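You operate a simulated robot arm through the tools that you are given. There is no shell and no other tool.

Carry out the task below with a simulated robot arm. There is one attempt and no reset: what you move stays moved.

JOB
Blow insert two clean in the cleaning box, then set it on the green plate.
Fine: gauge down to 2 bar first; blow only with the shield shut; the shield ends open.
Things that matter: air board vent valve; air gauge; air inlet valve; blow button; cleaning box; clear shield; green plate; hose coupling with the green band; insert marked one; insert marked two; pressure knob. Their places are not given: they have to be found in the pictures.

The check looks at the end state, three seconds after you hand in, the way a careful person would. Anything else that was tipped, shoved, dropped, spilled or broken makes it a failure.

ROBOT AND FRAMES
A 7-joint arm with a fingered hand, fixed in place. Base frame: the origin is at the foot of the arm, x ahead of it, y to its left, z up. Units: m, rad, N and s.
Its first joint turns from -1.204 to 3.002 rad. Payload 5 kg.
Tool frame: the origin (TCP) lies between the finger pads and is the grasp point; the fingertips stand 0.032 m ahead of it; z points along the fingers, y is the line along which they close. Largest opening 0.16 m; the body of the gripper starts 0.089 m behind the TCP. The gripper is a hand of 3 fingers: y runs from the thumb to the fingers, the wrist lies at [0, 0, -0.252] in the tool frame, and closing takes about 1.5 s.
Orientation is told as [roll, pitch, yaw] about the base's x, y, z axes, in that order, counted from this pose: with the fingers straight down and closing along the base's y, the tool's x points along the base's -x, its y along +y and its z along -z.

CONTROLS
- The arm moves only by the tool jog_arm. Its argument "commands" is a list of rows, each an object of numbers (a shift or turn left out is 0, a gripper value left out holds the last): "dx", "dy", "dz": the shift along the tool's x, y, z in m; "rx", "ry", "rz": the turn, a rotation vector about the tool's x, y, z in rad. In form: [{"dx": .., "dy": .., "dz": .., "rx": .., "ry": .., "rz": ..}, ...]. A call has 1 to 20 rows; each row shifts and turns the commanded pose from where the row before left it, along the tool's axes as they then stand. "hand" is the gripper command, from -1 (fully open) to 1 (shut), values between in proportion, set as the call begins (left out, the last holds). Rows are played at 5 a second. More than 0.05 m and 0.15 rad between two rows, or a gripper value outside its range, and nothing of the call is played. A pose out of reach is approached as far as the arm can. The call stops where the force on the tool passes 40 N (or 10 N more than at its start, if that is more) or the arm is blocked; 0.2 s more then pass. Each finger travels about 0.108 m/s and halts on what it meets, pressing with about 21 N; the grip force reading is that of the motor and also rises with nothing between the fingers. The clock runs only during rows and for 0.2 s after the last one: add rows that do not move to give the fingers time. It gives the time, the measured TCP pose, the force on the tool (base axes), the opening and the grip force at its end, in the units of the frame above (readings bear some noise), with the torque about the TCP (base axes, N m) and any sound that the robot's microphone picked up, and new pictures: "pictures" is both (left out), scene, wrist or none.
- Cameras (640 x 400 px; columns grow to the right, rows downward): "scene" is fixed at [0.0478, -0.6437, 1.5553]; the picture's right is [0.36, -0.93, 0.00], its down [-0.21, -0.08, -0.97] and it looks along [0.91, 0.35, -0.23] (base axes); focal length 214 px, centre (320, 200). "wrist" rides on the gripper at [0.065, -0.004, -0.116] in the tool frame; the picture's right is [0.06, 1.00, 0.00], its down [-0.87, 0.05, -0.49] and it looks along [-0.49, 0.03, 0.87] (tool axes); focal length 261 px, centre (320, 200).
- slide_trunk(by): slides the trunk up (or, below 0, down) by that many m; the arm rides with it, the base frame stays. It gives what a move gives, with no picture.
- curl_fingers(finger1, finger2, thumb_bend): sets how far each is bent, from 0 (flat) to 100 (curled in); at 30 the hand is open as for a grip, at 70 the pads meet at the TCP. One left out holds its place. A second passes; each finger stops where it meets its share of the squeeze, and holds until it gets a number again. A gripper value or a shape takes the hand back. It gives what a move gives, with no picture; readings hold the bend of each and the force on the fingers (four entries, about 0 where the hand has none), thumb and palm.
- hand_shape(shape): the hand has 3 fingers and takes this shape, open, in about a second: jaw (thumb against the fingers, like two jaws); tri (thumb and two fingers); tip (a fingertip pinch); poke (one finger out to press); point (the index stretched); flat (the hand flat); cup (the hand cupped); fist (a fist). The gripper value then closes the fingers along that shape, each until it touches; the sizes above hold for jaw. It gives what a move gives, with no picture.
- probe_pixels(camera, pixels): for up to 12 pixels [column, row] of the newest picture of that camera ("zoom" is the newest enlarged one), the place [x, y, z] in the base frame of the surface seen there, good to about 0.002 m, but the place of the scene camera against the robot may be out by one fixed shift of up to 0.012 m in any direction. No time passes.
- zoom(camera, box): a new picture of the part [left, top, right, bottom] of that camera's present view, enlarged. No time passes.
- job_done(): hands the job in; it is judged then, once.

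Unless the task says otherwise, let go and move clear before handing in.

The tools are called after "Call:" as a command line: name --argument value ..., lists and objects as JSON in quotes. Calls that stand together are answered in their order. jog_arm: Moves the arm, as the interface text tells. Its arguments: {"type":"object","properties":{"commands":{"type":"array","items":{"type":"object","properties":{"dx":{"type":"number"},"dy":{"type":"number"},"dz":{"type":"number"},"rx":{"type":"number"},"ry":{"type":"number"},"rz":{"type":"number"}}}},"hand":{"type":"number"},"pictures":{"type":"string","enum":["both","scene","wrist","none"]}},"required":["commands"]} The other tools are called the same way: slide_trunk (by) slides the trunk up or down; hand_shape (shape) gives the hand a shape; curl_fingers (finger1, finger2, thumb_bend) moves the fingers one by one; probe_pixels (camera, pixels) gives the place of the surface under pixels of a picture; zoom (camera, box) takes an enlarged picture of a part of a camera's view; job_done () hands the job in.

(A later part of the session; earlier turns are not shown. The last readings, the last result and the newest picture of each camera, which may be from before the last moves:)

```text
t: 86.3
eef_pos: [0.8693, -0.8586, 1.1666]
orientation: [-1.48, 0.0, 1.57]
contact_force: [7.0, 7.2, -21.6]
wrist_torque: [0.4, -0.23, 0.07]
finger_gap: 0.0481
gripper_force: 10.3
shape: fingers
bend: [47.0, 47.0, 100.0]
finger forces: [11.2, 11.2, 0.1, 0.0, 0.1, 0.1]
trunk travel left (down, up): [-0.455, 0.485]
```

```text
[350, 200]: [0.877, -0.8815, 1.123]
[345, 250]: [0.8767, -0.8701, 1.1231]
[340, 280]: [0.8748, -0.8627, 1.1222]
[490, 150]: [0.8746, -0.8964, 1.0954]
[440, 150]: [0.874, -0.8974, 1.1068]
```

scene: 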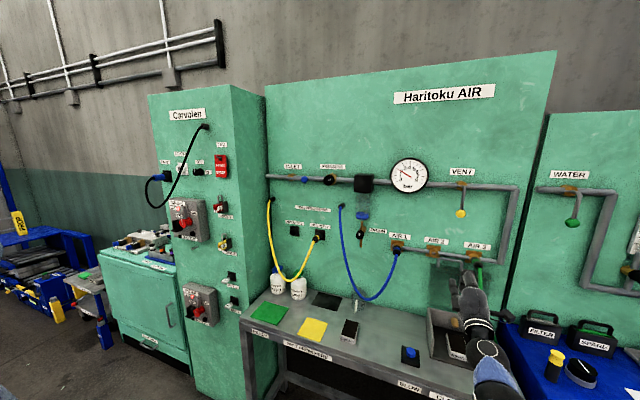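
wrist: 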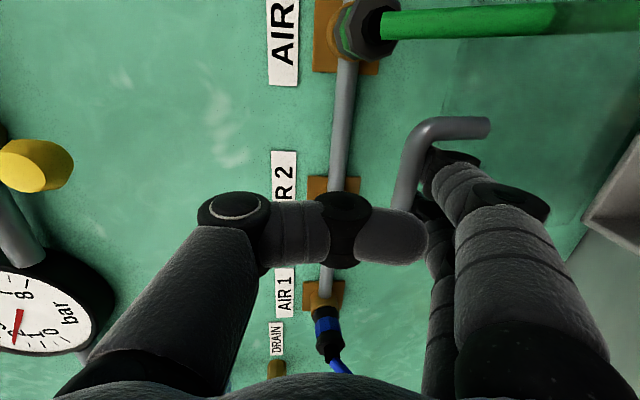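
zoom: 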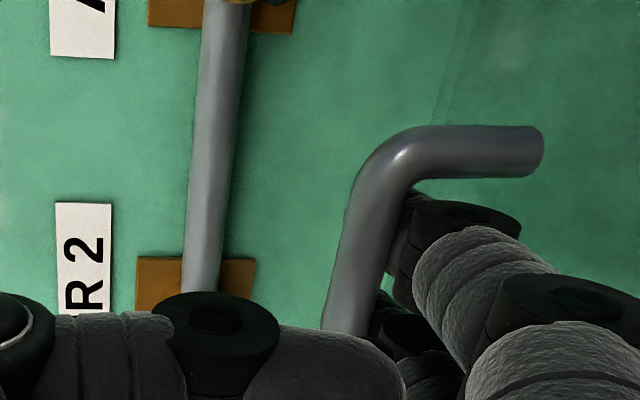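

The bar is at x≈0.877, z≈1.123 (about 14° forward). I'll relax the fingers slightly to see whether the shield stays by hinge friction or wants to fall.

Call:
curl_fingers --finger1 40 --finger2 40

Call:
jog_arm --commands '[{}, {}]' --pictures "wrist"

Call:
zoom --camera "wrist" --box '[300, 60, 480, 240]'

Call:
probe_pixels --camera "zoom" --pixels '[[350, 200], [345, 250], [340, 280], [490, 150], [440, 150]]'

```text
t: 87.3
eef_pos: [0.8657, -0.8569, 1.1701]
orientation: [-1.48, 0.0, 1.572]
contact_force: [0.0, 0.2, 0.2]
wrist_torque: [0.0, 0.04, -0.03]
finger_gap: 0.0537
gripper_force: 0.0
shape: fingers
bend: [40.0, 40.0, 100.0]
finger forces: [0.0, 0.0, 0.0, 0.0, 0.0, 0.0]
trunk travel left (down, up): [-0.455, 0.485]
```

```text
t: 87.9
eef_pos: [0.8665, -0.8561, 1.1698]
orientation: [-1.481, 0.002, 1.569]
contact_force: [-1.4, 0.2, 0.3]
wrist_torque: [0.01, 0.03, -0.01]
finger_gap: 0.0534
gripper_force: 0.0
shape: fingers
bend: [40.0, 40.0, 100.0]
finger forces: [0.0, 0.0, 0.0, 0.0, 0.0, 0.0]
trunk travel left (down, up): [-0.455, 0.485]
```

wrist: 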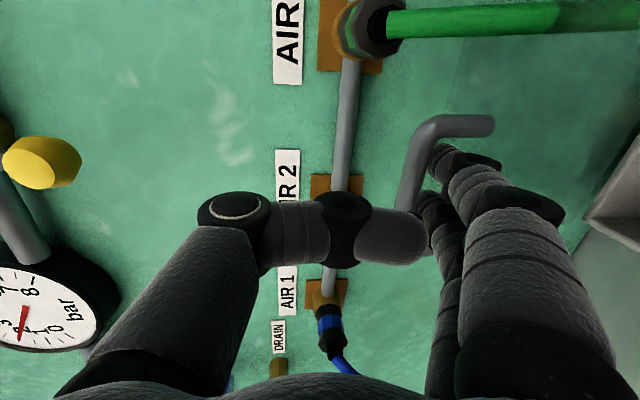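

```text
2.22 times, centred on (390, 150) of wrist
```

zoom: 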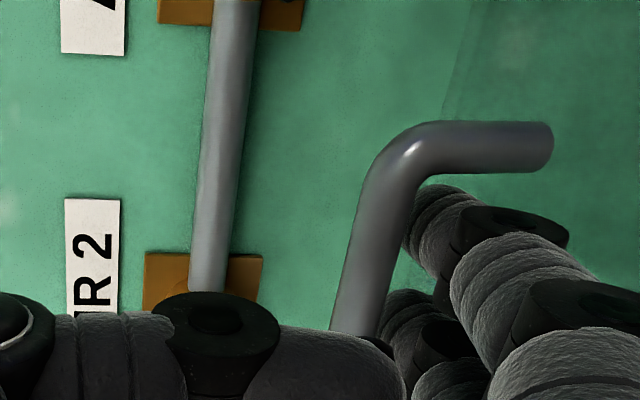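

```text
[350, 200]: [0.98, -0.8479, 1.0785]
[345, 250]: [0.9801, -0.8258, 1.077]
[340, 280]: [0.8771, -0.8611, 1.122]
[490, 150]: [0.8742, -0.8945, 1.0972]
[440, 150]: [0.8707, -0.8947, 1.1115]
```

With no finger force the shield stays put at ~14° forward, so the hinge holds by friction. I'll withdraw, pitch the tool 45° down, and pre-shape the jaw to clamp the bar from above-front (thumb behind, fingers in front).

Call:
jog_arm --commands '[{"dz": -0.02}, {"dz": -0.03}, {"dz": -0.04}, {}]' --pictures "none"

Call:
jog_arm --commands '[{"rx": -0.139, "dy": -0.015}, {"rx": -0.139, "dy": -0.015}, {"rx": -0.139}, {"rx": -0.139}, {"rx": -0.139}, {}, {}, {}, {}]' --hand -1.0 --pictures "wrist"

```text
t: 88.9
eef_pos: [0.7779, -0.8577, 1.1773]
orientation: [-1.479, 0.001, 1.571]
contact_force: [0.1, -0.4, 0.8]
wrist_torque: [0.0, 0.03, 0.02]
finger_gap: 0.0534
gripper_force: 0.1
shape: fingers
bend: [40.0, 40.0, 100.0]
finger forces: [0.0, 0.1, 0.0, 0.0, 0.0, 0.0]
trunk travel left (down, up): [-0.455, 0.485]
```

```text
t: 90.9
eef_pos: [0.7809, -0.8564, 1.2069]
orientation: [-0.786, -0.002, 1.57]
contact_force: [0.0, -0.7, -0.4]
wrist_torque: [0.0, -0.02, -0.01]
finger_gap: 0.1598
gripper_force: 0.1
shape: jaw
bend: [30.0, 30.0, 30.0]
finger forces: [0.0, 0.1, 0.0, 0.0, 0.0, 0.1]
trunk travel left (down, up): [-0.455, 0.485]
```

wrist: 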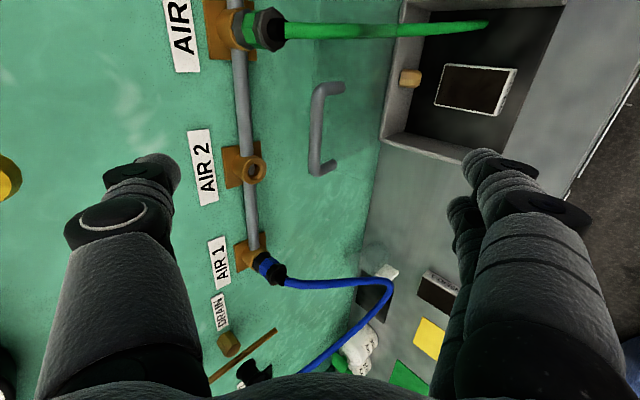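

The handle (at (318,130)) now clearly stands away from the pipe. I'll probe its bar and legs.

Call:
probe_pixels --camera "wrist" --pixels '[[315, 130], [318, 130], [311, 130], [316, 110], [318, 150], [335, 88], [343, 87], [332, 170], [336, 168], [152, 165], [470, 160], [455, 210]]'

Call:
zoom --camera "wrist" --box '[250, 40, 450, 220]'

```text
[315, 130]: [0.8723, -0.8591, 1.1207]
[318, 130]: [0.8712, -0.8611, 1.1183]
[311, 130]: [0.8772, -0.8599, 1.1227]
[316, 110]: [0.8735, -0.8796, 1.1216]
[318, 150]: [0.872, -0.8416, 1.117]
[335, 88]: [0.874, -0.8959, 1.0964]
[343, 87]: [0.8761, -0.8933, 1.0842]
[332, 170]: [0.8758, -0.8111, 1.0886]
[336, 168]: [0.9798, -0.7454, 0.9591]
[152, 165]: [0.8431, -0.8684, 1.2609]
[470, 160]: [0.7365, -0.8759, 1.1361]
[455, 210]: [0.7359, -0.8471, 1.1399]
```

```text
2.22 times, centred on (350, 130) of wrist
```

zoom: 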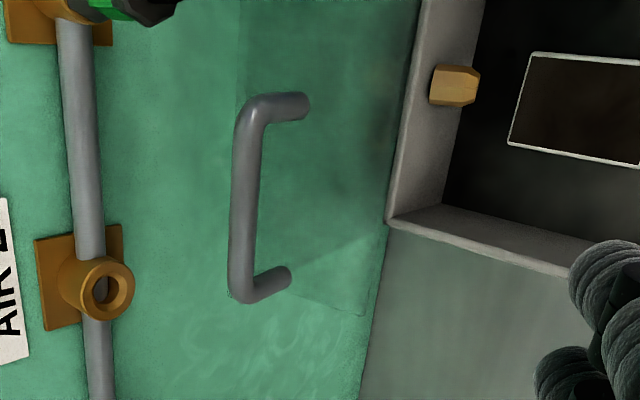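

Bar centre is about (0.876,-0.854,1.117) with the lip below it. I'll pre-close to ~40 mm and move to a stand-off along the 45° axis.

Call:
jog_arm --commands '[{}, {}, {}, {}, {"dz": 0.025, "dy": -0.0033, "dx": -0.0024}, {"dz": 0.024}, {}, {}]' --hand 0.5 --pictures "both"

Call:
zoom --camera "wrist" --box '[220, 80, 420, 260]'

Call:
probe_pixels --camera "zoom" --pixels '[[320, 150], [300, 100], [320, 250]]'

```text
t: 92.7
eef_pos: [0.8203, -0.8544, 1.1749]
orientation: [-0.786, -0.001, 1.57]
contact_force: [0.1, 0.2, 0.3]
wrist_torque: [0.0, 0.01, -0.01]
finger_gap: 0.0404
gripper_force: 0.0
shape: jaw
bend: [73.0, 73.0, 70.0]
finger forces: [0.0, 0.0, 0.0, 0.1, 0.0, 0.1]
trunk travel left (down, up): [-0.455, 0.485]
```

scene: 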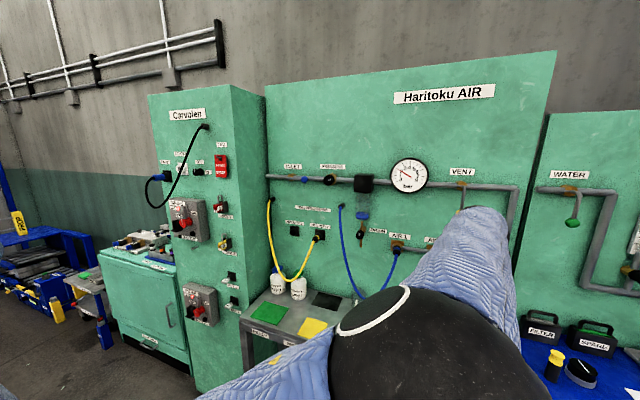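
wrist: 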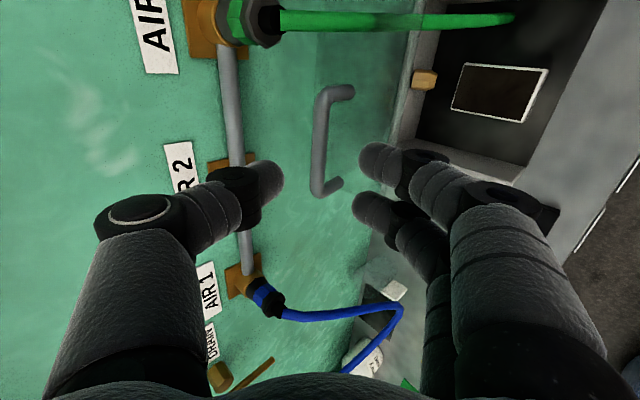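

```text
2.22 times, centred on (320, 170) of wrist
```

zoom: 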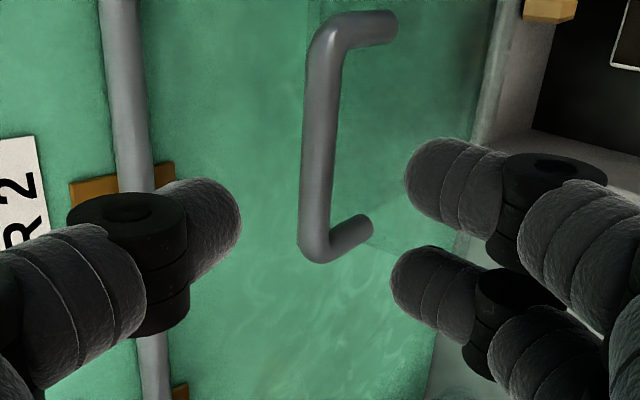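

```text
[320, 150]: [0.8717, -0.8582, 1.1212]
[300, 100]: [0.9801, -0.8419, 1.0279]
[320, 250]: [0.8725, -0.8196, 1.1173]
```

The bar (column ~320) is centred between thumb and fingers. I'll advance along the axis 5.5 cm in small steps.

Call:
jog_arm --commands '[{"dz": 0.015}, {"dz": 0.015}, {"dz": 0.01}, {}]' --pictures "wrist"

Call:
zoom --camera "wrist" --box '[220, 80, 420, 260]'

Call:
probe_pixels --camera "zoom" --pixels '[[320, 150], [325, 200], [430, 190], [400, 280], [215, 220], [370, 60]]'

```text
t: 93.7
eef_pos: [0.8467, -0.8547, 1.1468]
orientation: [-0.789, -0.001, 1.572]
contact_force: [-1.0, -0.4, -0.1]
wrist_torque: [0.02, 0.01, -0.01]
finger_gap: 0.0406
gripper_force: 0.1
shape: jaw
bend: [73.0, 73.0, 70.0]
finger forces: [0.0, 0.1, 0.0, 0.1, 0.1, 0.0]
trunk travel left (down, up): [-0.455, 0.485]
```

wrist: 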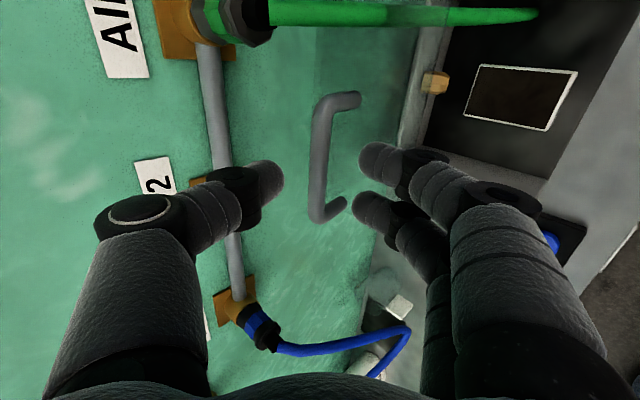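

```text
2.22 times, centred on (320, 170) of wrist
```

zoom: 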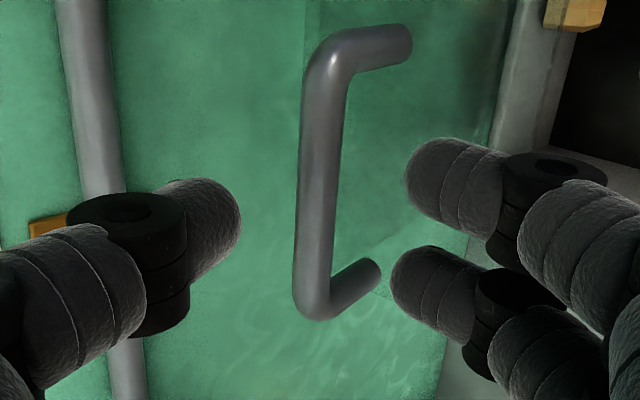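

```text
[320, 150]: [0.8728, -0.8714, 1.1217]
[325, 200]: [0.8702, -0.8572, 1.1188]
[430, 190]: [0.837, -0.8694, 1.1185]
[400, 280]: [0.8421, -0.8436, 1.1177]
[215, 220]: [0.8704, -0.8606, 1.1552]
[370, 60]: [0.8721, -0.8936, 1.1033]
```

No contact yet, bar at 42 mm ahead on the axis. I'll advance 18 mm more and close on the bar.

Call:
jog_arm --commands '[{"dz": 0.009}, {"dz": 0.009}, {}]' --pictures "none"

Call:
jog_arm --commands '[{}, {}, {}, {}, {}]' --hand 1.0 --pictures "wrist"

Call:
zoom --camera "wrist" --box '[220, 80, 420, 260]'

```text
t: 94.5
eef_pos: [0.8611, -0.8542, 1.1332]
orientation: [-0.784, 0.001, 1.572]
contact_force: [-0.5, 0.5, -0.5]
wrist_torque: [0.0, 0.02, 0.04]
finger_gap: 0.0404
gripper_force: 0.1
shape: jaw
bend: [73.0, 73.0, 70.0]
finger forces: [0.0, 0.0, 0.1, 0.1, 0.0, 0.0]
trunk travel left (down, up): [-0.455, 0.485]
```

```text
t: 95.7
eef_pos: [0.8585, -0.8532, 1.1328]
orientation: [-0.785, -0.001, 1.57]
contact_force: [-0.6, 0.4, -1.4]
wrist_torque: [-0.01, 0.01, 0.01]
finger_gap: 0.0068
gripper_force: 21.1
shape: jaw
bend: [71.0, 71.0, 70.0]
finger forces: [9.3, 9.4, 0.0, 0.0, 17.7, 0.1]
trunk travel left (down, up): [-0.455, 0.485]
```

wrist: 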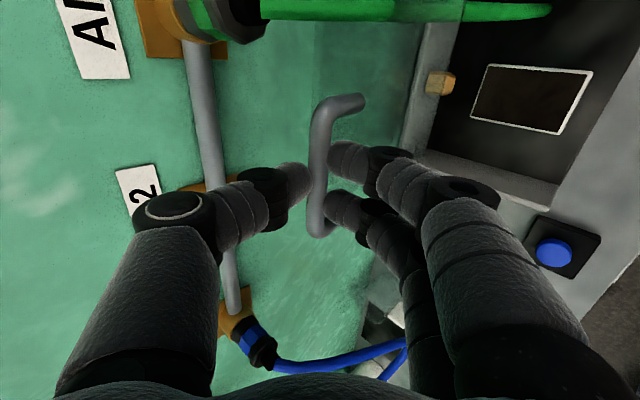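

```text
2.22 times, centred on (320, 170) of wrist
```

zoom: 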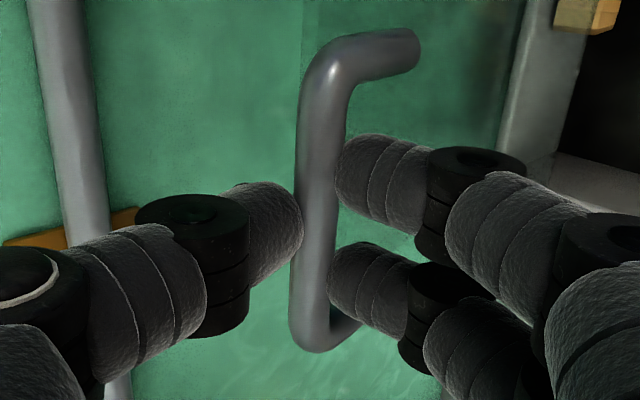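

The bar is clamped (9/9/18 N). Now I'll swing the shield shut along the hinge arc (hinge ≈(0.942, 0.905), radius ≈0.222), a few degrees per row, watching forces.

Call:
jog_arm --commands '[{"dz": -0.0049, "dy": 0.011}, {"dz": -0.0049, "dy": 0.0109}, {"dz": -0.0036, "dy": 0.0111}, {"dz": -0.0036, "dy": 0.011}, {}]' --pictures "wrist"

```text
t: 96.9
eef_pos: [0.8167, -0.8542, 1.1157]
orientation: [-0.786, 0.001, 1.571]
contact_force: [2.1, 2.3, -3.2]
wrist_torque: [0.05, -0.08, 0.03]
finger_gap: 0.0064
gripper_force: 20.7
shape: jaw
bend: [70.0, 70.0, 71.0]
finger forces: [9.3, 9.3, 0.0, 0.1, 19.9, 0.0]
trunk travel left (down, up): [-0.455, 0.485]
```

wrist: 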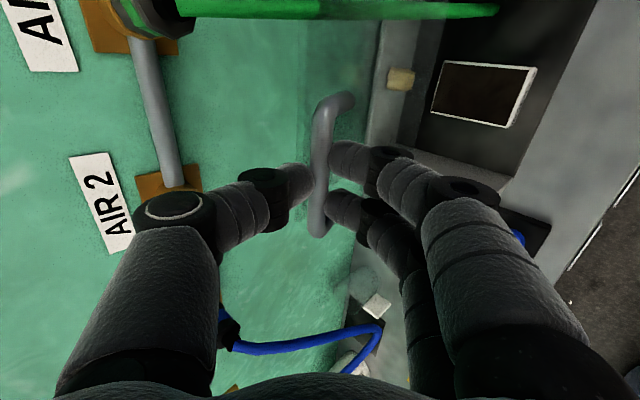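

Forces stay small (≈4 N) and the shield follows. Continuing the arc.

Call:
jog_arm --commands '[{"dz": -0.0024, "dy": 0.0114}, {"dz": -0.0024, "dy": 0.0114}, {"dz": -0.0012, "dy": 0.0115}, {"dz": -0.0012, "dy": 0.0115}, {"dz": 0, "dy": 0.0117}, {"dz": 0, "dy": 0.0116}, {}]' --pictures "wrist"

```text
t: 98.5
eef_pos: [0.7624, -0.8546, 1.0711]
orientation: [-0.784, 0.001, 1.571]
contact_force: [-0.1, 2.9, -0.7]
wrist_torque: [0.06, -0.14, 0.07]
finger_gap: 0.0066
gripper_force: 20.8
shape: jaw
bend: [68.0, 68.0, 72.0]
finger forces: [10.4, 10.4, 0.1, 0.1, 23.9, 0.2]
trunk travel left (down, up): [-0.455, 0.485]
```

wrist: 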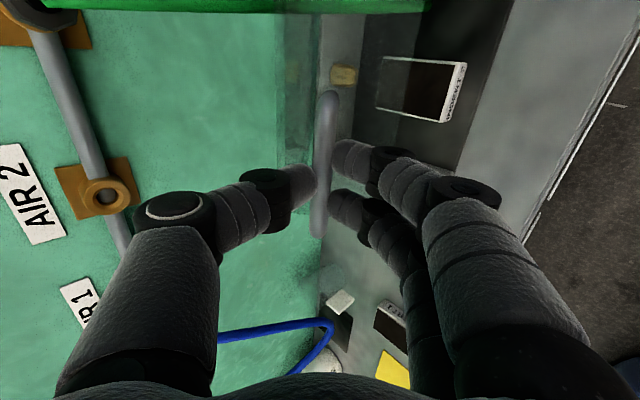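

Still smooth (≈3 N); the tinted shield is at about half way. Continuing down the arc.

Call:
jog_arm --commands '[{"dz": 0.0012, "dy": 0.0115}, {"dz": 0.0012, "dy": 0.0115}, {"dz": 0.0024, "dy": 0.0114}, {"dz": 0.0024, "dy": 0.0114}, {"dz": 0.0036, "dy": 0.0111}, {"dz": 0.0036, "dy": 0.011}, {}]' --pictures "wrist"

```text
t: 100.1
eef_pos: [0.7256, -0.8534, 1.0126]
orientation: [-0.785, 0.0, 1.571]
contact_force: [0.9, 0.1, -0.5]
wrist_torque: [-0.01, -0.13, -0.01]
finger_gap: 0.0066
gripper_force: 21.5
shape: jaw
bend: [67.0, 67.0, 72.0]
finger forces: [9.8, 9.8, 0.0, 0.0, 24.0, 0.1]
trunk travel left (down, up): [-0.455, 0.485]
```

wrist: 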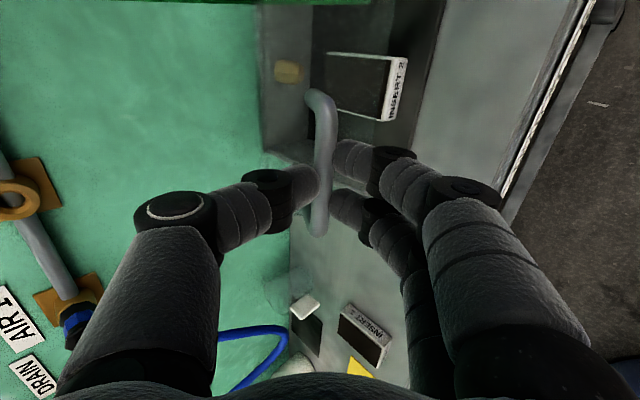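

About 66° now, forces near zero. Continuing the last part, more slowly near the end.

Call:
jog_arm --commands '[{"dz": 0.0048, "dy": 0.0106}, {"dz": 0.0047, "dy": 0.0106}, {"dz": 0.0058, "dy": 0.0101}, {"dz": 0.0058, "dy": 0.01}, {}]' --pictures "none"

Call:
jog_arm --commands '[{"dz": 0.0068, "dy": 0.0095}, {"dz": 0.0034, "dy": 0.0047}, {"dz": 0.0034, "dy": 0.0047}, {}]' --pictures "wrist"

```text
t: 101.3
eef_pos: [0.7098, -0.8528, 0.9694]
orientation: [-0.785, -0.001, 1.573]
contact_force: [-2.1, 5.5, -2.2]
wrist_torque: [0.09, -0.03, 0.11]
finger_gap: 0.0065
gripper_force: 20.8
shape: jaw
bend: [68.0, 68.0, 72.0]
finger forces: [9.1, 8.9, 0.1, 0.1, 20.6, 0.0]
trunk travel left (down, up): [-0.455, 0.485]
```

```text
t: 102.3
eef_pos: [0.7099, -0.8529, 0.9457]
orientation: [-0.787, -0.002, 1.57]
contact_force: [-2.8, 7.3, 0.3]
wrist_torque: [0.1, -0.01, 0.11]
finger_gap: 0.0058
gripper_force: 21.1
shape: jaw
bend: [68.0, 68.0, 72.0]
finger forces: [9.7, 9.7, 0.1, 0.0, 22.2, 0.0]
trunk travel left (down, up): [-0.455, 0.485]
```

wrist: 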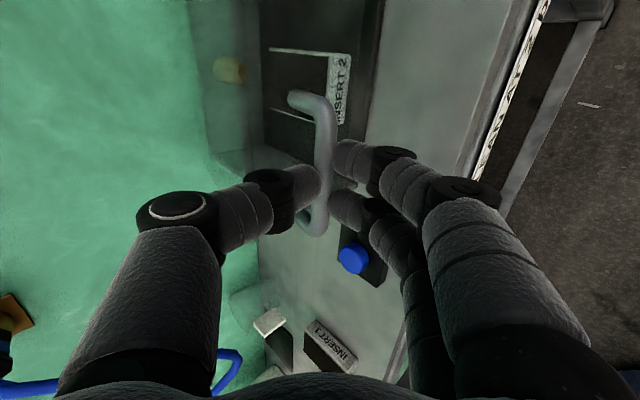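

About 84°; I'll finish in 4–5 mm steps until the shield rests on the box.

Call:
jog_arm --commands '[{"dz": 0.0039, "dy": 0.0043}, {"dz": 0.0039, "dy": 0.0043}, {}]' --pictures "none"

Call:
jog_arm --commands '[{"dz": 0.0035, "dy": 0.0036}, {"dz": 0.0035, "dy": 0.0036}, {}]' --pictures "wrist"

```text
t: 103.1
eef_pos: [0.707, -0.8548, 0.9349]
orientation: [-0.785, 0.001, 1.57]
contact_force: [-3.0, 7.1, -0.8]
wrist_torque: [0.09, -0.01, 0.1]
finger_gap: 0.0057
gripper_force: 20.8
shape: jaw
bend: [68.0, 68.0, 72.0]
finger forces: [8.9, 8.9, 0.1, 0.0, 20.3, 0.0]
trunk travel left (down, up): [-0.455, 0.485]
```

```text
t: 103.9
eef_pos: [0.7071, -0.854, 0.925]
orientation: [-0.784, 0.0, 1.572]
contact_force: [-4.6, 8.8, -1.9]
wrist_torque: [0.16, 0.02, 0.13]
finger_gap: 0.0057
gripper_force: 20.6
shape: jaw
bend: [68.0, 68.0, 72.0]
finger forces: [9.7, 9.7, 0.0, 0.0, 21.1, 0.1]
trunk travel left (down, up): [-0.455, 0.485]
```

wrist: 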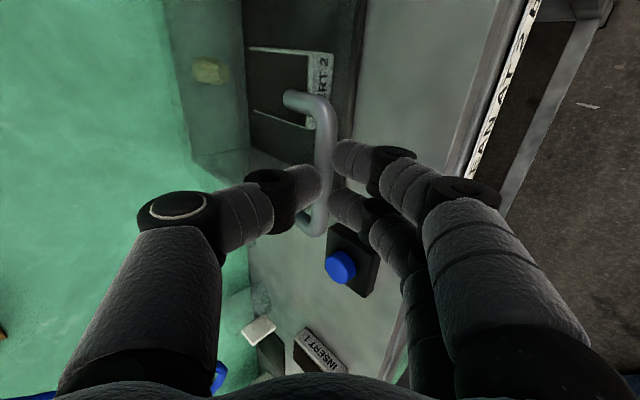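

Call:
jog_arm --commands '[{"dz": 0.003, "dy": 0.003}, {}]' --pictures "none"

Call:
jog_arm --commands '[{"dz": 0.003, "dy": 0.003}, {}]' --pictures "wrist"

Call:
probe_pixels --camera "wrist" --pixels '[[325, 120], [300, 100], [290, 100], [320, 210], [305, 218], [300, 225]]'

```text
t: 104.5
eef_pos: [0.7066, -0.8536, 0.9198]
orientation: [-0.785, 0.0, 1.57]
contact_force: [-5.3, 10.9, -1.2]
wrist_torque: [0.23, 0.04, 0.18]
finger_gap: 0.0058
gripper_force: 21.3
shape: jaw
bend: [68.0, 68.0, 72.0]
finger forces: [9.8, 9.7, 0.0, 0.0, 21.2, 0.0]
trunk travel left (down, up): [-0.455, 0.485]
```

```text
t: 105.1
eef_pos: [0.7063, -0.8543, 0.9152]
orientation: [-0.787, 0.001, 1.571]
contact_force: [-3.5, 11.3, -1.3]
wrist_torque: [0.19, 0.02, 0.18]
finger_gap: 0.0057
gripper_force: 21.1
shape: jaw
bend: [68.0, 68.0, 72.0]
finger forces: [9.0, 9.0, 0.0, 0.1, 19.9, 0.1]
trunk travel left (down, up): [-0.455, 0.485]
```

wrist: 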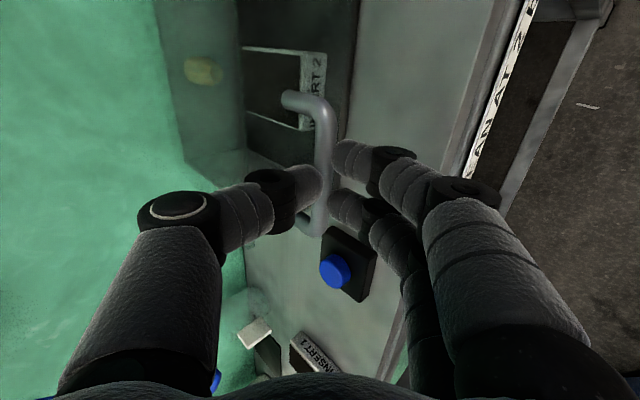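

```text
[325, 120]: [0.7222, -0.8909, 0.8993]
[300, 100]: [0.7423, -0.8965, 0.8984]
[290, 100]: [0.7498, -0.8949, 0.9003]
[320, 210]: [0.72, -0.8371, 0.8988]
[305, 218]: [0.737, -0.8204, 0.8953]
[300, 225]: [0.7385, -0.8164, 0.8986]
```

The bar's top is at z≈0.899 and the legs are level, so it is nearly shut. I'll continue in 3 mm steps until it seats.

Call:
jog_arm --commands '[{"dz": 0.0022, "dy": 0.0022}, {}]' --pictures "none"

Call:
jog_arm --commands '[{"dz": 0.0022, "dy": 0.0022}, {}]' --pictures "wrist"

Call:
probe_pixels --camera "wrist" --pixels '[[325, 120], [300, 100], [290, 100], [320, 210], [305, 218], [300, 225]]'

```text
t: 105.7
eef_pos: [0.7083, -0.8541, 0.9132]
orientation: [-0.786, 0.003, 1.572]
contact_force: [-1.8, 8.7, -0.5]
wrist_torque: [0.11, 0.03, 0.12]
finger_gap: 0.0055
gripper_force: 20.5
shape: jaw
bend: [68.0, 68.0, 72.0]
finger forces: [8.2, 8.1, 0.0, 0.0, 18.4, 0.0]
trunk travel left (down, up): [-0.455, 0.485]
```

```text
t: 106.3
eef_pos: [0.7063, -0.854, 0.9095]
orientation: [-0.786, 0.003, 1.57]
contact_force: [-2.3, 10.2, -1.0]
wrist_torque: [0.17, 0.06, 0.17]
finger_gap: 0.0057
gripper_force: 21.1
shape: jaw
bend: [69.0, 69.0, 72.0]
finger forces: [7.9, 7.8, 0.0, 0.1, 17.1, 0.1]
trunk travel left (down, up): [-0.455, 0.485]
```

wrist: 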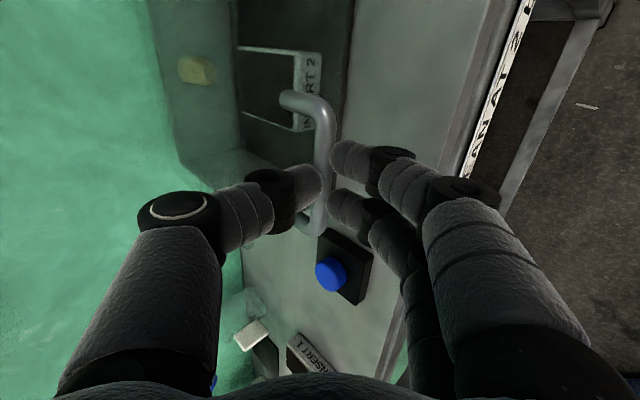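

```text
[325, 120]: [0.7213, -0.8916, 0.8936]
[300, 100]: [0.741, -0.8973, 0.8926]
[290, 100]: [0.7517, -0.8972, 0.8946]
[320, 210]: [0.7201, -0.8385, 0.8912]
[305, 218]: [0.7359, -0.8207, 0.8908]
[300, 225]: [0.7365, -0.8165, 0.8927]
```

Still descending freely; the handle sits slightly below hinge height when shut. I'll keep going in 3 mm steps until force rises.

Call:
jog_arm --commands '[{"dz": 0.0022, "dy": 0.0021}, {}]' --pictures "none"

Call:
jog_arm --commands '[{"dz": 0.0022, "dy": 0.0021}, {}]' --pictures "none"

Call:
jog_arm --commands '[{"dz": 0.0022, "dy": 0.0021}, {}]' --pictures "wrist"

Call:
probe_pixels --camera "wrist" --pixels '[[325, 120], [300, 100], [290, 100], [320, 210], [305, 218], [300, 225]]'

```text
t: 106.9
eef_pos: [0.7063, -0.8542, 0.907]
orientation: [-0.786, 0.002, 1.569]
contact_force: [-2.3, 7.3, -1.1]
wrist_torque: [0.11, 0.03, 0.18]
finger_gap: 0.0055
gripper_force: 20.4
shape: jaw
bend: [69.0, 69.0, 72.0]
finger forces: [7.2, 7.2, 0.0, 0.0, 15.1, 0.0]
trunk travel left (down, up): [-0.455, 0.485]
```

```text
t: 107.5
eef_pos: [0.706, -0.8534, 0.9042]
orientation: [-0.784, 0.0, 1.571]
contact_force: [-2.9, 8.5, -1.7]
wrist_torque: [0.17, 0.05, 0.13]
finger_gap: 0.0057
gripper_force: 21.2
shape: jaw
bend: [69.0, 69.0, 72.0]
finger forces: [7.6, 7.6, 0.0, 0.0, 14.9, 0.0]
trunk travel left (down, up): [-0.455, 0.485]
```

```text
t: 108.1
eef_pos: [0.7053, -0.8543, 0.9017]
orientation: [-0.787, -0.002, 1.57]
contact_force: [-2.4, 6.9, -0.9]
wrist_torque: [0.1, 0.01, 0.14]
finger_gap: 0.0055
gripper_force: 21.0
shape: jaw
bend: [70.0, 70.0, 72.0]
finger forces: [7.2, 7.2, 0.0, 0.1, 14.4, 0.0]
trunk travel left (down, up): [-0.455, 0.485]
```

wrist: 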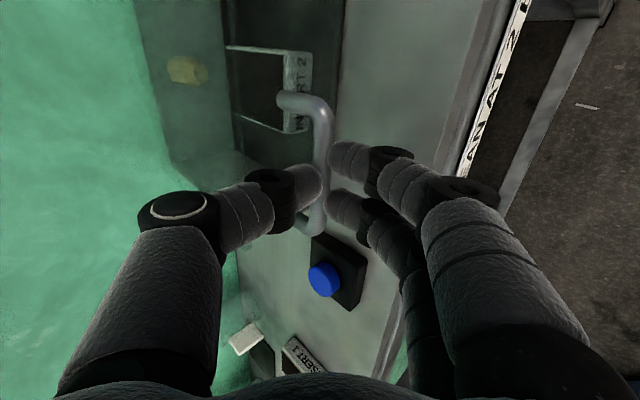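

```text
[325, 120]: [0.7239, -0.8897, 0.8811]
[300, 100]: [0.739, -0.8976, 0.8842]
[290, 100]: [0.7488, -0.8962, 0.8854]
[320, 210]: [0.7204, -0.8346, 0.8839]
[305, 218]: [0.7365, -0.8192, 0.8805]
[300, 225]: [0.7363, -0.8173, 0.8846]
```

Still no seat; the legs are slightly past level. I'll continue down in small steps, watching force.

Call:
jog_arm --commands '[{"dz": 0.0022, "dy": 0.002}, {}]' --pictures "none"

Call:
jog_arm --commands '[{"dz": 0.0022, "dy": 0.002}, {}]' --pictures "none"

Call:
jog_arm --commands '[{"dz": 0.0022, "dy": 0.002}, {}]' --pictures "wrist"

Call:
probe_pixels --camera "wrist" --pixels '[[325, 120], [300, 100], [290, 100], [320, 210], [305, 218], [300, 225]]'

```text
t: 108.7
eef_pos: [0.7055, -0.8549, 0.8982]
orientation: [-0.785, -0.001, 1.571]
contact_force: [-2.4, 7.3, -0.1]
wrist_torque: [0.1, 0.08, 0.12]
finger_gap: 0.0053
gripper_force: 20.8
shape: jaw
bend: [70.0, 70.0, 71.0]
finger forces: [6.9, 6.9, 0.0, 0.1, 13.0, 0.0]
trunk travel left (down, up): [-0.455, 0.485]
```

```text
t: 109.3
eef_pos: [0.7062, -0.8553, 0.8976]
orientation: [-0.786, 0.001, 1.572]
contact_force: [-5.7, 5.9, 7.5]
wrist_torque: [0.08, -0.08, 0.14]
finger_gap: 0.0058
gripper_force: 20.4
shape: jaw
bend: [70.0, 70.0, 71.0]
finger forces: [7.5, 7.6, 0.0, 0.0, 20.5, 0.0]
trunk travel left (down, up): [-0.455, 0.485]
```

```text
t: 109.9
eef_pos: [0.7043, -0.8539, 0.8963]
orientation: [-0.787, 0.004, 1.571]
contact_force: [-9.0, 1.4, 20.9]
wrist_torque: [0.01, -0.25, 0.06]
finger_gap: 0.0071
gripper_force: 21.0
shape: jaw
bend: [70.0, 70.0, 72.0]
finger forces: [7.5, 7.7, 0.0, 0.1, 32.4, 0.0]
trunk travel left (down, up): [-0.455, 0.485]
```

wrist: 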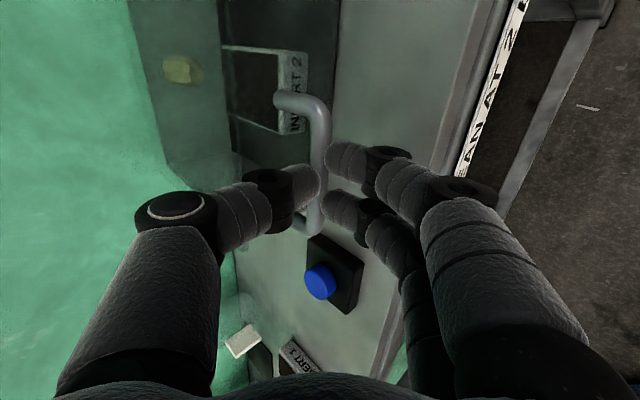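

```text
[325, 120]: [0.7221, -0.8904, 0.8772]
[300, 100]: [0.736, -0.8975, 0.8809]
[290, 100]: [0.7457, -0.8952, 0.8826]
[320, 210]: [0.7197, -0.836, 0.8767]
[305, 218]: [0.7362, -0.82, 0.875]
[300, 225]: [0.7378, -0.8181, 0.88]
```

Upward force rose to 21 N with the bar no longer moving: the shield is seated shut. I'll relieve the push slightly and release the bar.

Call:
jog_arm --commands '[{"dz": -0.0015, "dy": -0.0014}, {}]' --pictures "none"

Call:
jog_arm --commands '[{}, {}, {}, {}]' --hand 0.5 --pictures "wrist"

Call:
probe_pixels --camera "wrist" --pixels '[[325, 120], [300, 100], [290, 100], [320, 210], [305, 222], [322, 150]]'

```text
t: 110.5
eef_pos: [0.7063, -0.8543, 0.8952]
orientation: [-0.788, 0.003, 1.571]
contact_force: [-8.9, -1.5, 17.5]
wrist_torque: [-0.05, -0.2, -0.01]
finger_gap: 0.0069
gripper_force: 21.1
shape: jaw
bend: [70.0, 70.0, 72.0]
finger forces: [7.4, 7.4, 0.1, 0.0, 30.3, 0.0]
trunk travel left (down, up): [-0.455, 0.485]
```

```text
t: 111.5
eef_pos: [0.7068, -0.8539, 0.8932]
orientation: [-0.785, 0.0, 1.571]
contact_force: [-0.1, -0.7, -0.8]
wrist_torque: [-0.03, -0.01, 0.01]
finger_gap: 0.0398
gripper_force: 0.1
shape: jaw
bend: [73.0, 73.0, 70.0]
finger forces: [0.1, 0.0, 0.1, 0.0, 0.2, 0.0]
trunk travel left (down, up): [-0.455, 0.485]
```

wrist: 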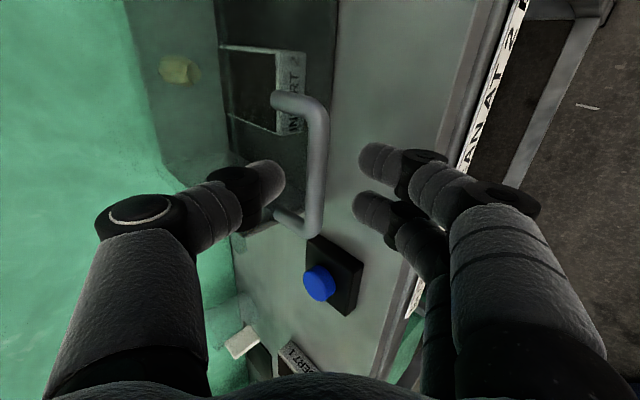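

```text
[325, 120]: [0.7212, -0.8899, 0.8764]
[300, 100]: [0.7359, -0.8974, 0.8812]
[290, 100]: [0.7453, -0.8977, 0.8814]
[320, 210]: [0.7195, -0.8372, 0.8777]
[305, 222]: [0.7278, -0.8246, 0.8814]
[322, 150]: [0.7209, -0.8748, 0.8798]
```

The shield stays shut (bar top z≈0.88). I'll back away along the tool axis, then roll the hand back to neutral.

Call:
jog_arm --commands '[{"dz": -0.02}, {"dz": -0.03}, {"dz": -0.04}, {"dz": -0.04}, {}]' --pictures "none"

Call:
jog_arm --commands '[{"rz": 0.143}, {"rz": 0.143}, {"rz": 0.143}, {"rz": 0.143}, {"rz": 0.143}, {"rz": 0.143}, {"rz": 0.143}, {"rz": 0.143}, {"rz": 0.143}, {"rz": 0.143}, {"rz": 0.141}, {"ry": 0.098}, {"ry": 0.098}, {}]' --pictures "both"

```text
t: 112.7
eef_pos: [0.6153, -0.8558, 0.9837]
orientation: [-0.785, -0.001, 1.571]
contact_force: [0.5, -0.7, 0.0]
wrist_torque: [-0.02, -0.04, 0.01]
finger_gap: 0.0396
gripper_force: 0.1
shape: jaw
bend: [73.0, 73.0, 70.0]
finger forces: [0.0, 0.0, 0.0, 0.0, 0.0, 0.1]
trunk travel left (down, up): [-0.455, 0.485]
```

```text
t: 115.7
eef_pos: [0.6158, -0.853, 0.9861]
orientation: [0.0, -0.588, 0.001]
contact_force: [-0.5, -0.8, -0.3]
wrist_torque: [0.0, -0.02, 0.01]
finger_gap: 0.0393
gripper_force: 0.0
shape: jaw
bend: [73.0, 73.0, 70.0]
finger forces: [0.0, 0.0, 0.1, 0.0, 0.1, 0.1]
trunk travel left (down, up): [-0.455, 0.485]
```

scene: 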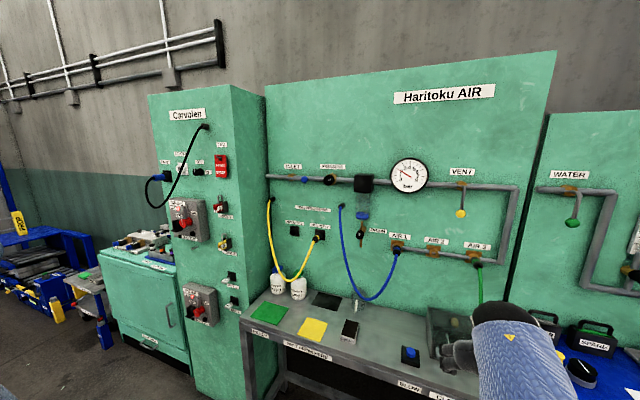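
wrist: 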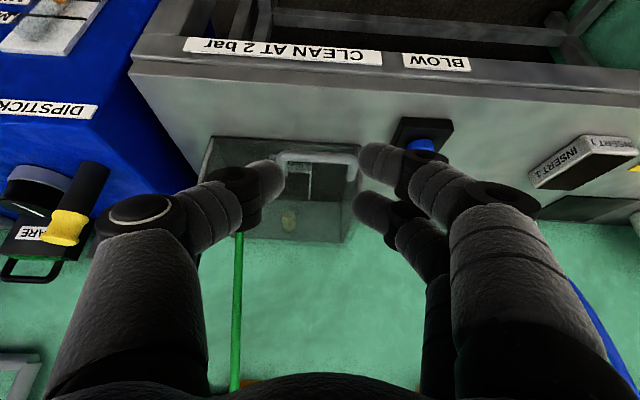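

The shield now covers the box. I'll zoom to confirm it is properly shut and recheck the gauge.

Call:
zoom --camera "wrist" --box '[180, 110, 480, 260]'

Call:
zoom --camera "scene" --box '[395, 158, 427, 188]'

Call:
zoom --camera "scene" --box '[390, 280, 520, 390]'

```text
2.13 times, centred on (330, 185) of wrist
```

zoom: 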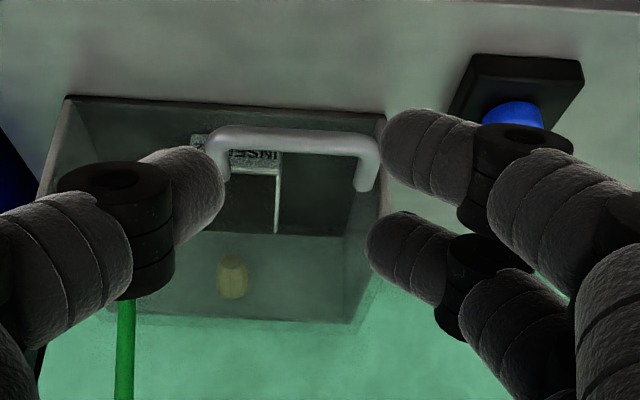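

```text
13.33 times, centred on (411, 173) of scene
```

zoom: 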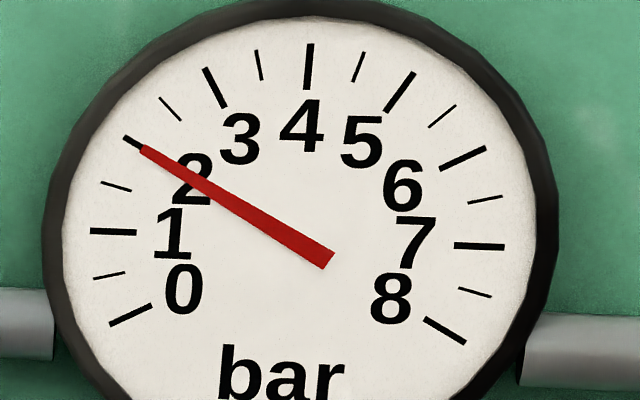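

```text
3.64 times, centred on (455, 335) of scene
```

zoom: 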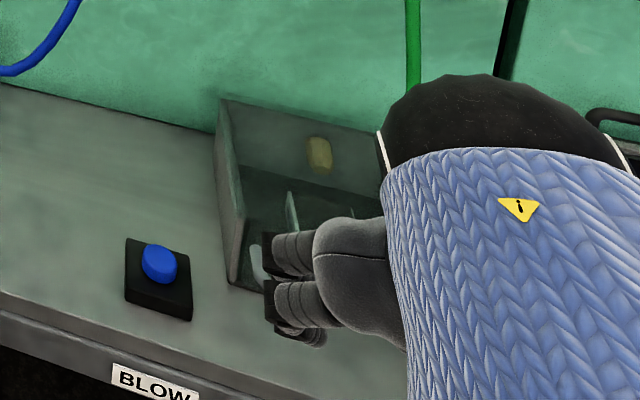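

Shield is shut and the gauge is still at 2 bar. Next I go to the blow button: move left and look at it from above with the hand closed.

Call:
jog_arm --commands '[{"dy": 0.045}, {"dy": 0.045}, {"dy": 0.045}, {"dx": -0.0291, "dz": 0.0196}, {"dx": -0.0291, "dz": 0.0196}, {}, {}]' --hand 1.0 --pictures "wrist"

```text
t: 117.3
eef_pos: [0.6837, -0.7203, 0.9863]
orientation: [-0.001, -0.59, 0.002]
contact_force: [-0.3, 0.9, 0.7]
wrist_torque: [-0.02, -0.02, 0.0]
finger_gap: 0.0001
gripper_force: 21.2
shape: jaw
bend: [65.0, 65.0, 67.0]
finger forces: [0.0, 0.0, 0.0, 0.0, 0.0, 0.0]
trunk travel left (down, up): [-0.455, 0.485]
```

wrist: 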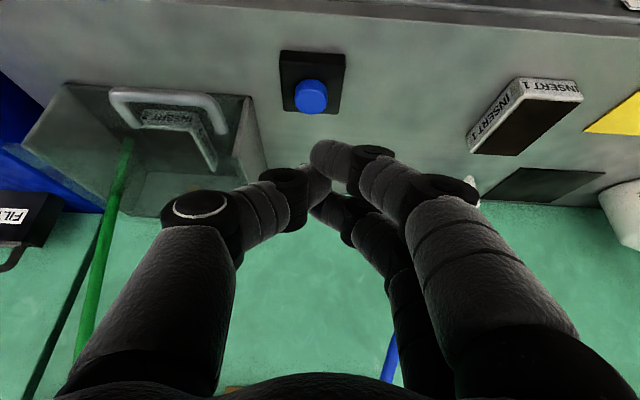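

The closed fingertips are near (320,165) and the button is at (312,95). I'll probe the button and fingertip.

Call:
probe_pixels --camera "wrist" --pixels '[[312, 93], [300, 92], [322, 92], [310, 82], [311, 108], [285, 105], [340, 108], [325, 150], [318, 165], [310, 185], [330, 205], [285, 60]]'

Call:
zoom --camera "wrist" --box '[240, 40, 400, 220]'

```text
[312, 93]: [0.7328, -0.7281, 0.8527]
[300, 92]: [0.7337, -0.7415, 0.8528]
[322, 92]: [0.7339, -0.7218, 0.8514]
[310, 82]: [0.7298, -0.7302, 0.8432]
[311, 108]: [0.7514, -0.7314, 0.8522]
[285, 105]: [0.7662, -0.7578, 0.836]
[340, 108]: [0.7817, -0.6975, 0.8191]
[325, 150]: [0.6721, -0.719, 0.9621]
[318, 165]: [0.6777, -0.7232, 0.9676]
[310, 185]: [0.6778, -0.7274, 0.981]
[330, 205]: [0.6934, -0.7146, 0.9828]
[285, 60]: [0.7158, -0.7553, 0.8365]
```

```text
2.22 times, centred on (320, 130) of wrist
```

zoom: 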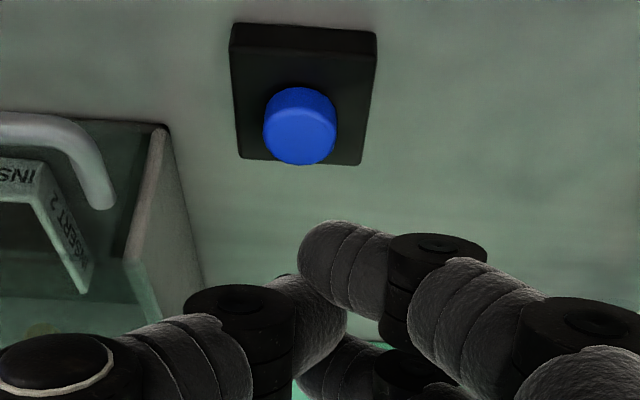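

Button top is centred near (0.741,-0.729), z 0.8527. I'll check the thumb knuckle's sideways extent so it clears the box wall at y≈-0.797.

Call:
probe_pixels --camera "wrist" --pixels '[[165, 205], [175, 215], [200, 200], [160, 230], [240, 110], [250, 130], [205, 160], [225, 100], [190, 170], [140, 250], [110, 310], [270, 180]]'

```text
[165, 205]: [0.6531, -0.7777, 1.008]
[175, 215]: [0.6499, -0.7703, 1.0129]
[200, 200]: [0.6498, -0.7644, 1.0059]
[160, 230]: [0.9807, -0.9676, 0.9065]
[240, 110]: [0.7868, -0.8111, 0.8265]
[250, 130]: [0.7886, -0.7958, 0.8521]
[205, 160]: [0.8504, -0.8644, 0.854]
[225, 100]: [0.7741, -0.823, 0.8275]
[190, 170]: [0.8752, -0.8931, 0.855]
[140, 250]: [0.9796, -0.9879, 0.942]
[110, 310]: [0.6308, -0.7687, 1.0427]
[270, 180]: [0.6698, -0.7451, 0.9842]
```

Clearance is fine (the knuckle stays in front of the box). I'll move over the button to z≈0.916.

Call:
jog_arm --commands '[{"dx": -0.022, "dz": 0.0148, "dy": -0.0064}, {"dx": -0.022, "dz": 0.0148, "dy": -0.0064}, {"dx": 0.0195, "dz": 0.0291}, {"dx": 0.0195, "dz": 0.0291}, {}, {}]' --pictures "wrist"

Call:
zoom --camera "wrist" --box '[240, 80, 400, 260]'

```text
t: 118.7
eef_pos: [0.737, -0.7313, 0.9165]
orientation: [-0.003, -0.59, 0.002]
contact_force: [-0.9, 0.2, 0.2]
wrist_torque: [0.03, 0.01, -0.03]
finger_gap: 0.0
gripper_force: 20.8
shape: jaw
bend: [65.0, 65.0, 67.0]
finger forces: [0.0, 0.0, 0.0, 0.1, 0.0, 0.0]
trunk travel left (down, up): [-0.455, 0.485]
```

wrist: 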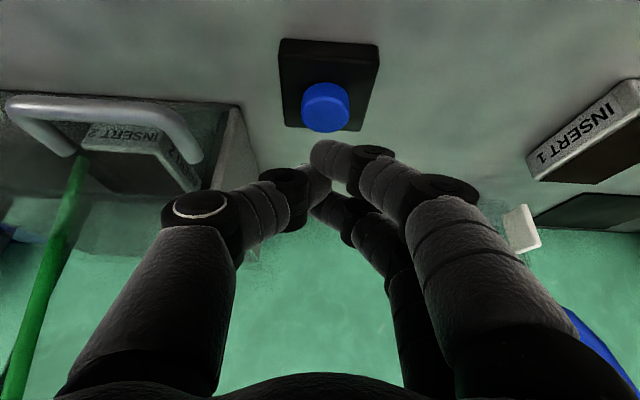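

```text
2.22 times, centred on (320, 170) of wrist
```

zoom: 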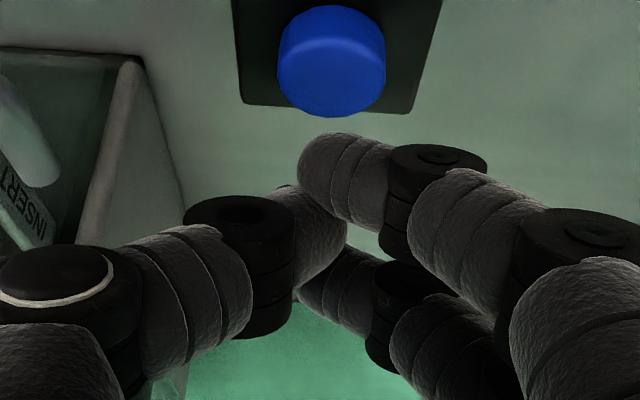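

The button (column ~325) is aligned under finger A's tip. I'll descend to just above contact, then press in small steps.

Call:
jog_arm --commands '[{"dx": 0.0056, "dz": 0.0083}, {"dx": 0.0056, "dz": 0.0083}, {}]' --pictures "wrist"

Call:
zoom --camera "wrist" --box '[240, 80, 400, 260]'

Call:
probe_pixels --camera "zoom" --pixels '[[330, 60], [330, 110], [330, 145], [300, 200], [380, 80], [290, 80]]'

```text
t: 119.5
eef_pos: [0.738, -0.7315, 0.8951]
orientation: [-0.001, -0.59, 0.003]
contact_force: [0.1, 1.0, -0.3]
wrist_torque: [-0.01, 0.03, 0.0]
finger_gap: 0.0
gripper_force: 21.4
shape: jaw
bend: [65.0, 65.0, 67.0]
finger forces: [0.1, 0.1, 0.1, 0.1, 0.0, 0.0]
trunk travel left (down, up): [-0.455, 0.485]
```

wrist: 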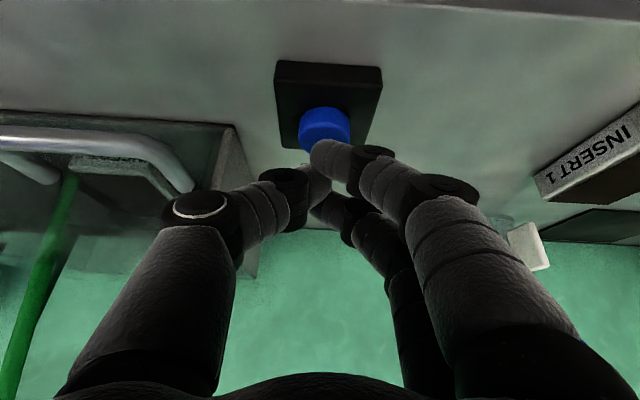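

```text
2.22 times, centred on (320, 170) of wrist
```

zoom: 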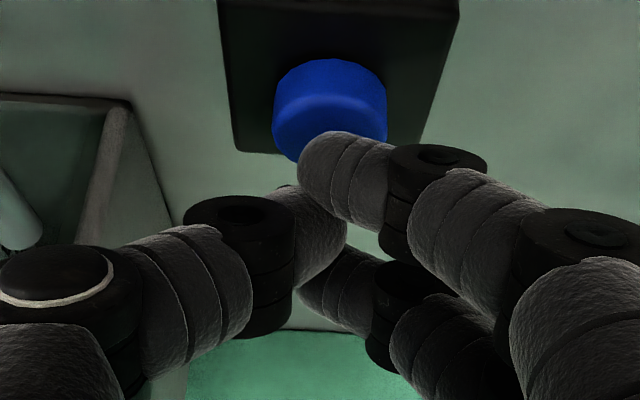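

```text
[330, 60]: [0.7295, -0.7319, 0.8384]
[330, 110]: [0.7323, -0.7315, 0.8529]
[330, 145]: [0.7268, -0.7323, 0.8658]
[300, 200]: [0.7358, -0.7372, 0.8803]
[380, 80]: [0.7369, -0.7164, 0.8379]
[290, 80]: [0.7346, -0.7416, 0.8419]
```

The fingertip is right over the button. I'll press down in small steps and hold, listening.

Call:
jog_arm --commands '[{"dx": 0.0022, "dz": 0.0033}, {"dx": 0.0022, "dz": 0.0033}, {}]' --pictures "none"

Call:
jog_arm --commands '[{"dx": 0.0014, "dz": 0.0021}, {"dx": 0.0014, "dz": 0.0021}, {}]' --pictures "wrist"

```text
t: 120.3
eef_pos: [0.7376, -0.7318, 0.8873]
orientation: [-0.003, -0.59, 0.003]
contact_force: [1.4, 0.0, 3.1]
wrist_torque: [0.0, -0.04, -0.03]
finger_gap: 0.0
gripper_force: 21.1
shape: jaw
bend: [66.0, 65.0, 67.0]
finger forces: [0.0, 0.0, 0.1, 0.0, 0.0, 0.0]
trunk travel left (down, up): [-0.455, 0.485]
heard: click
```

```text
t: 121.1
eef_pos: [0.738, -0.7294, 0.8846]
orientation: [-0.002, -0.592, 0.002]
contact_force: [2.0, 1.4, 13.0]
wrist_torque: [0.05, -0.05, -0.04]
finger_gap: 0.0002
gripper_force: 21.2
shape: jaw
bend: [67.0, 65.0, 67.0]
finger forces: [23.9, 0.0, 0.1, 0.0, 0.0, 0.0]
trunk travel left (down, up): [-0.455, 0.485]
```

wrist: 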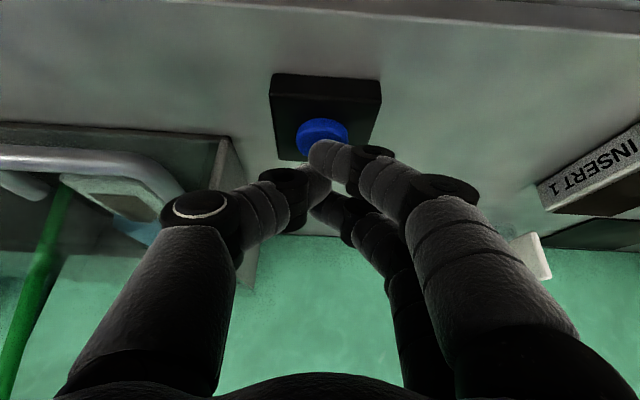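

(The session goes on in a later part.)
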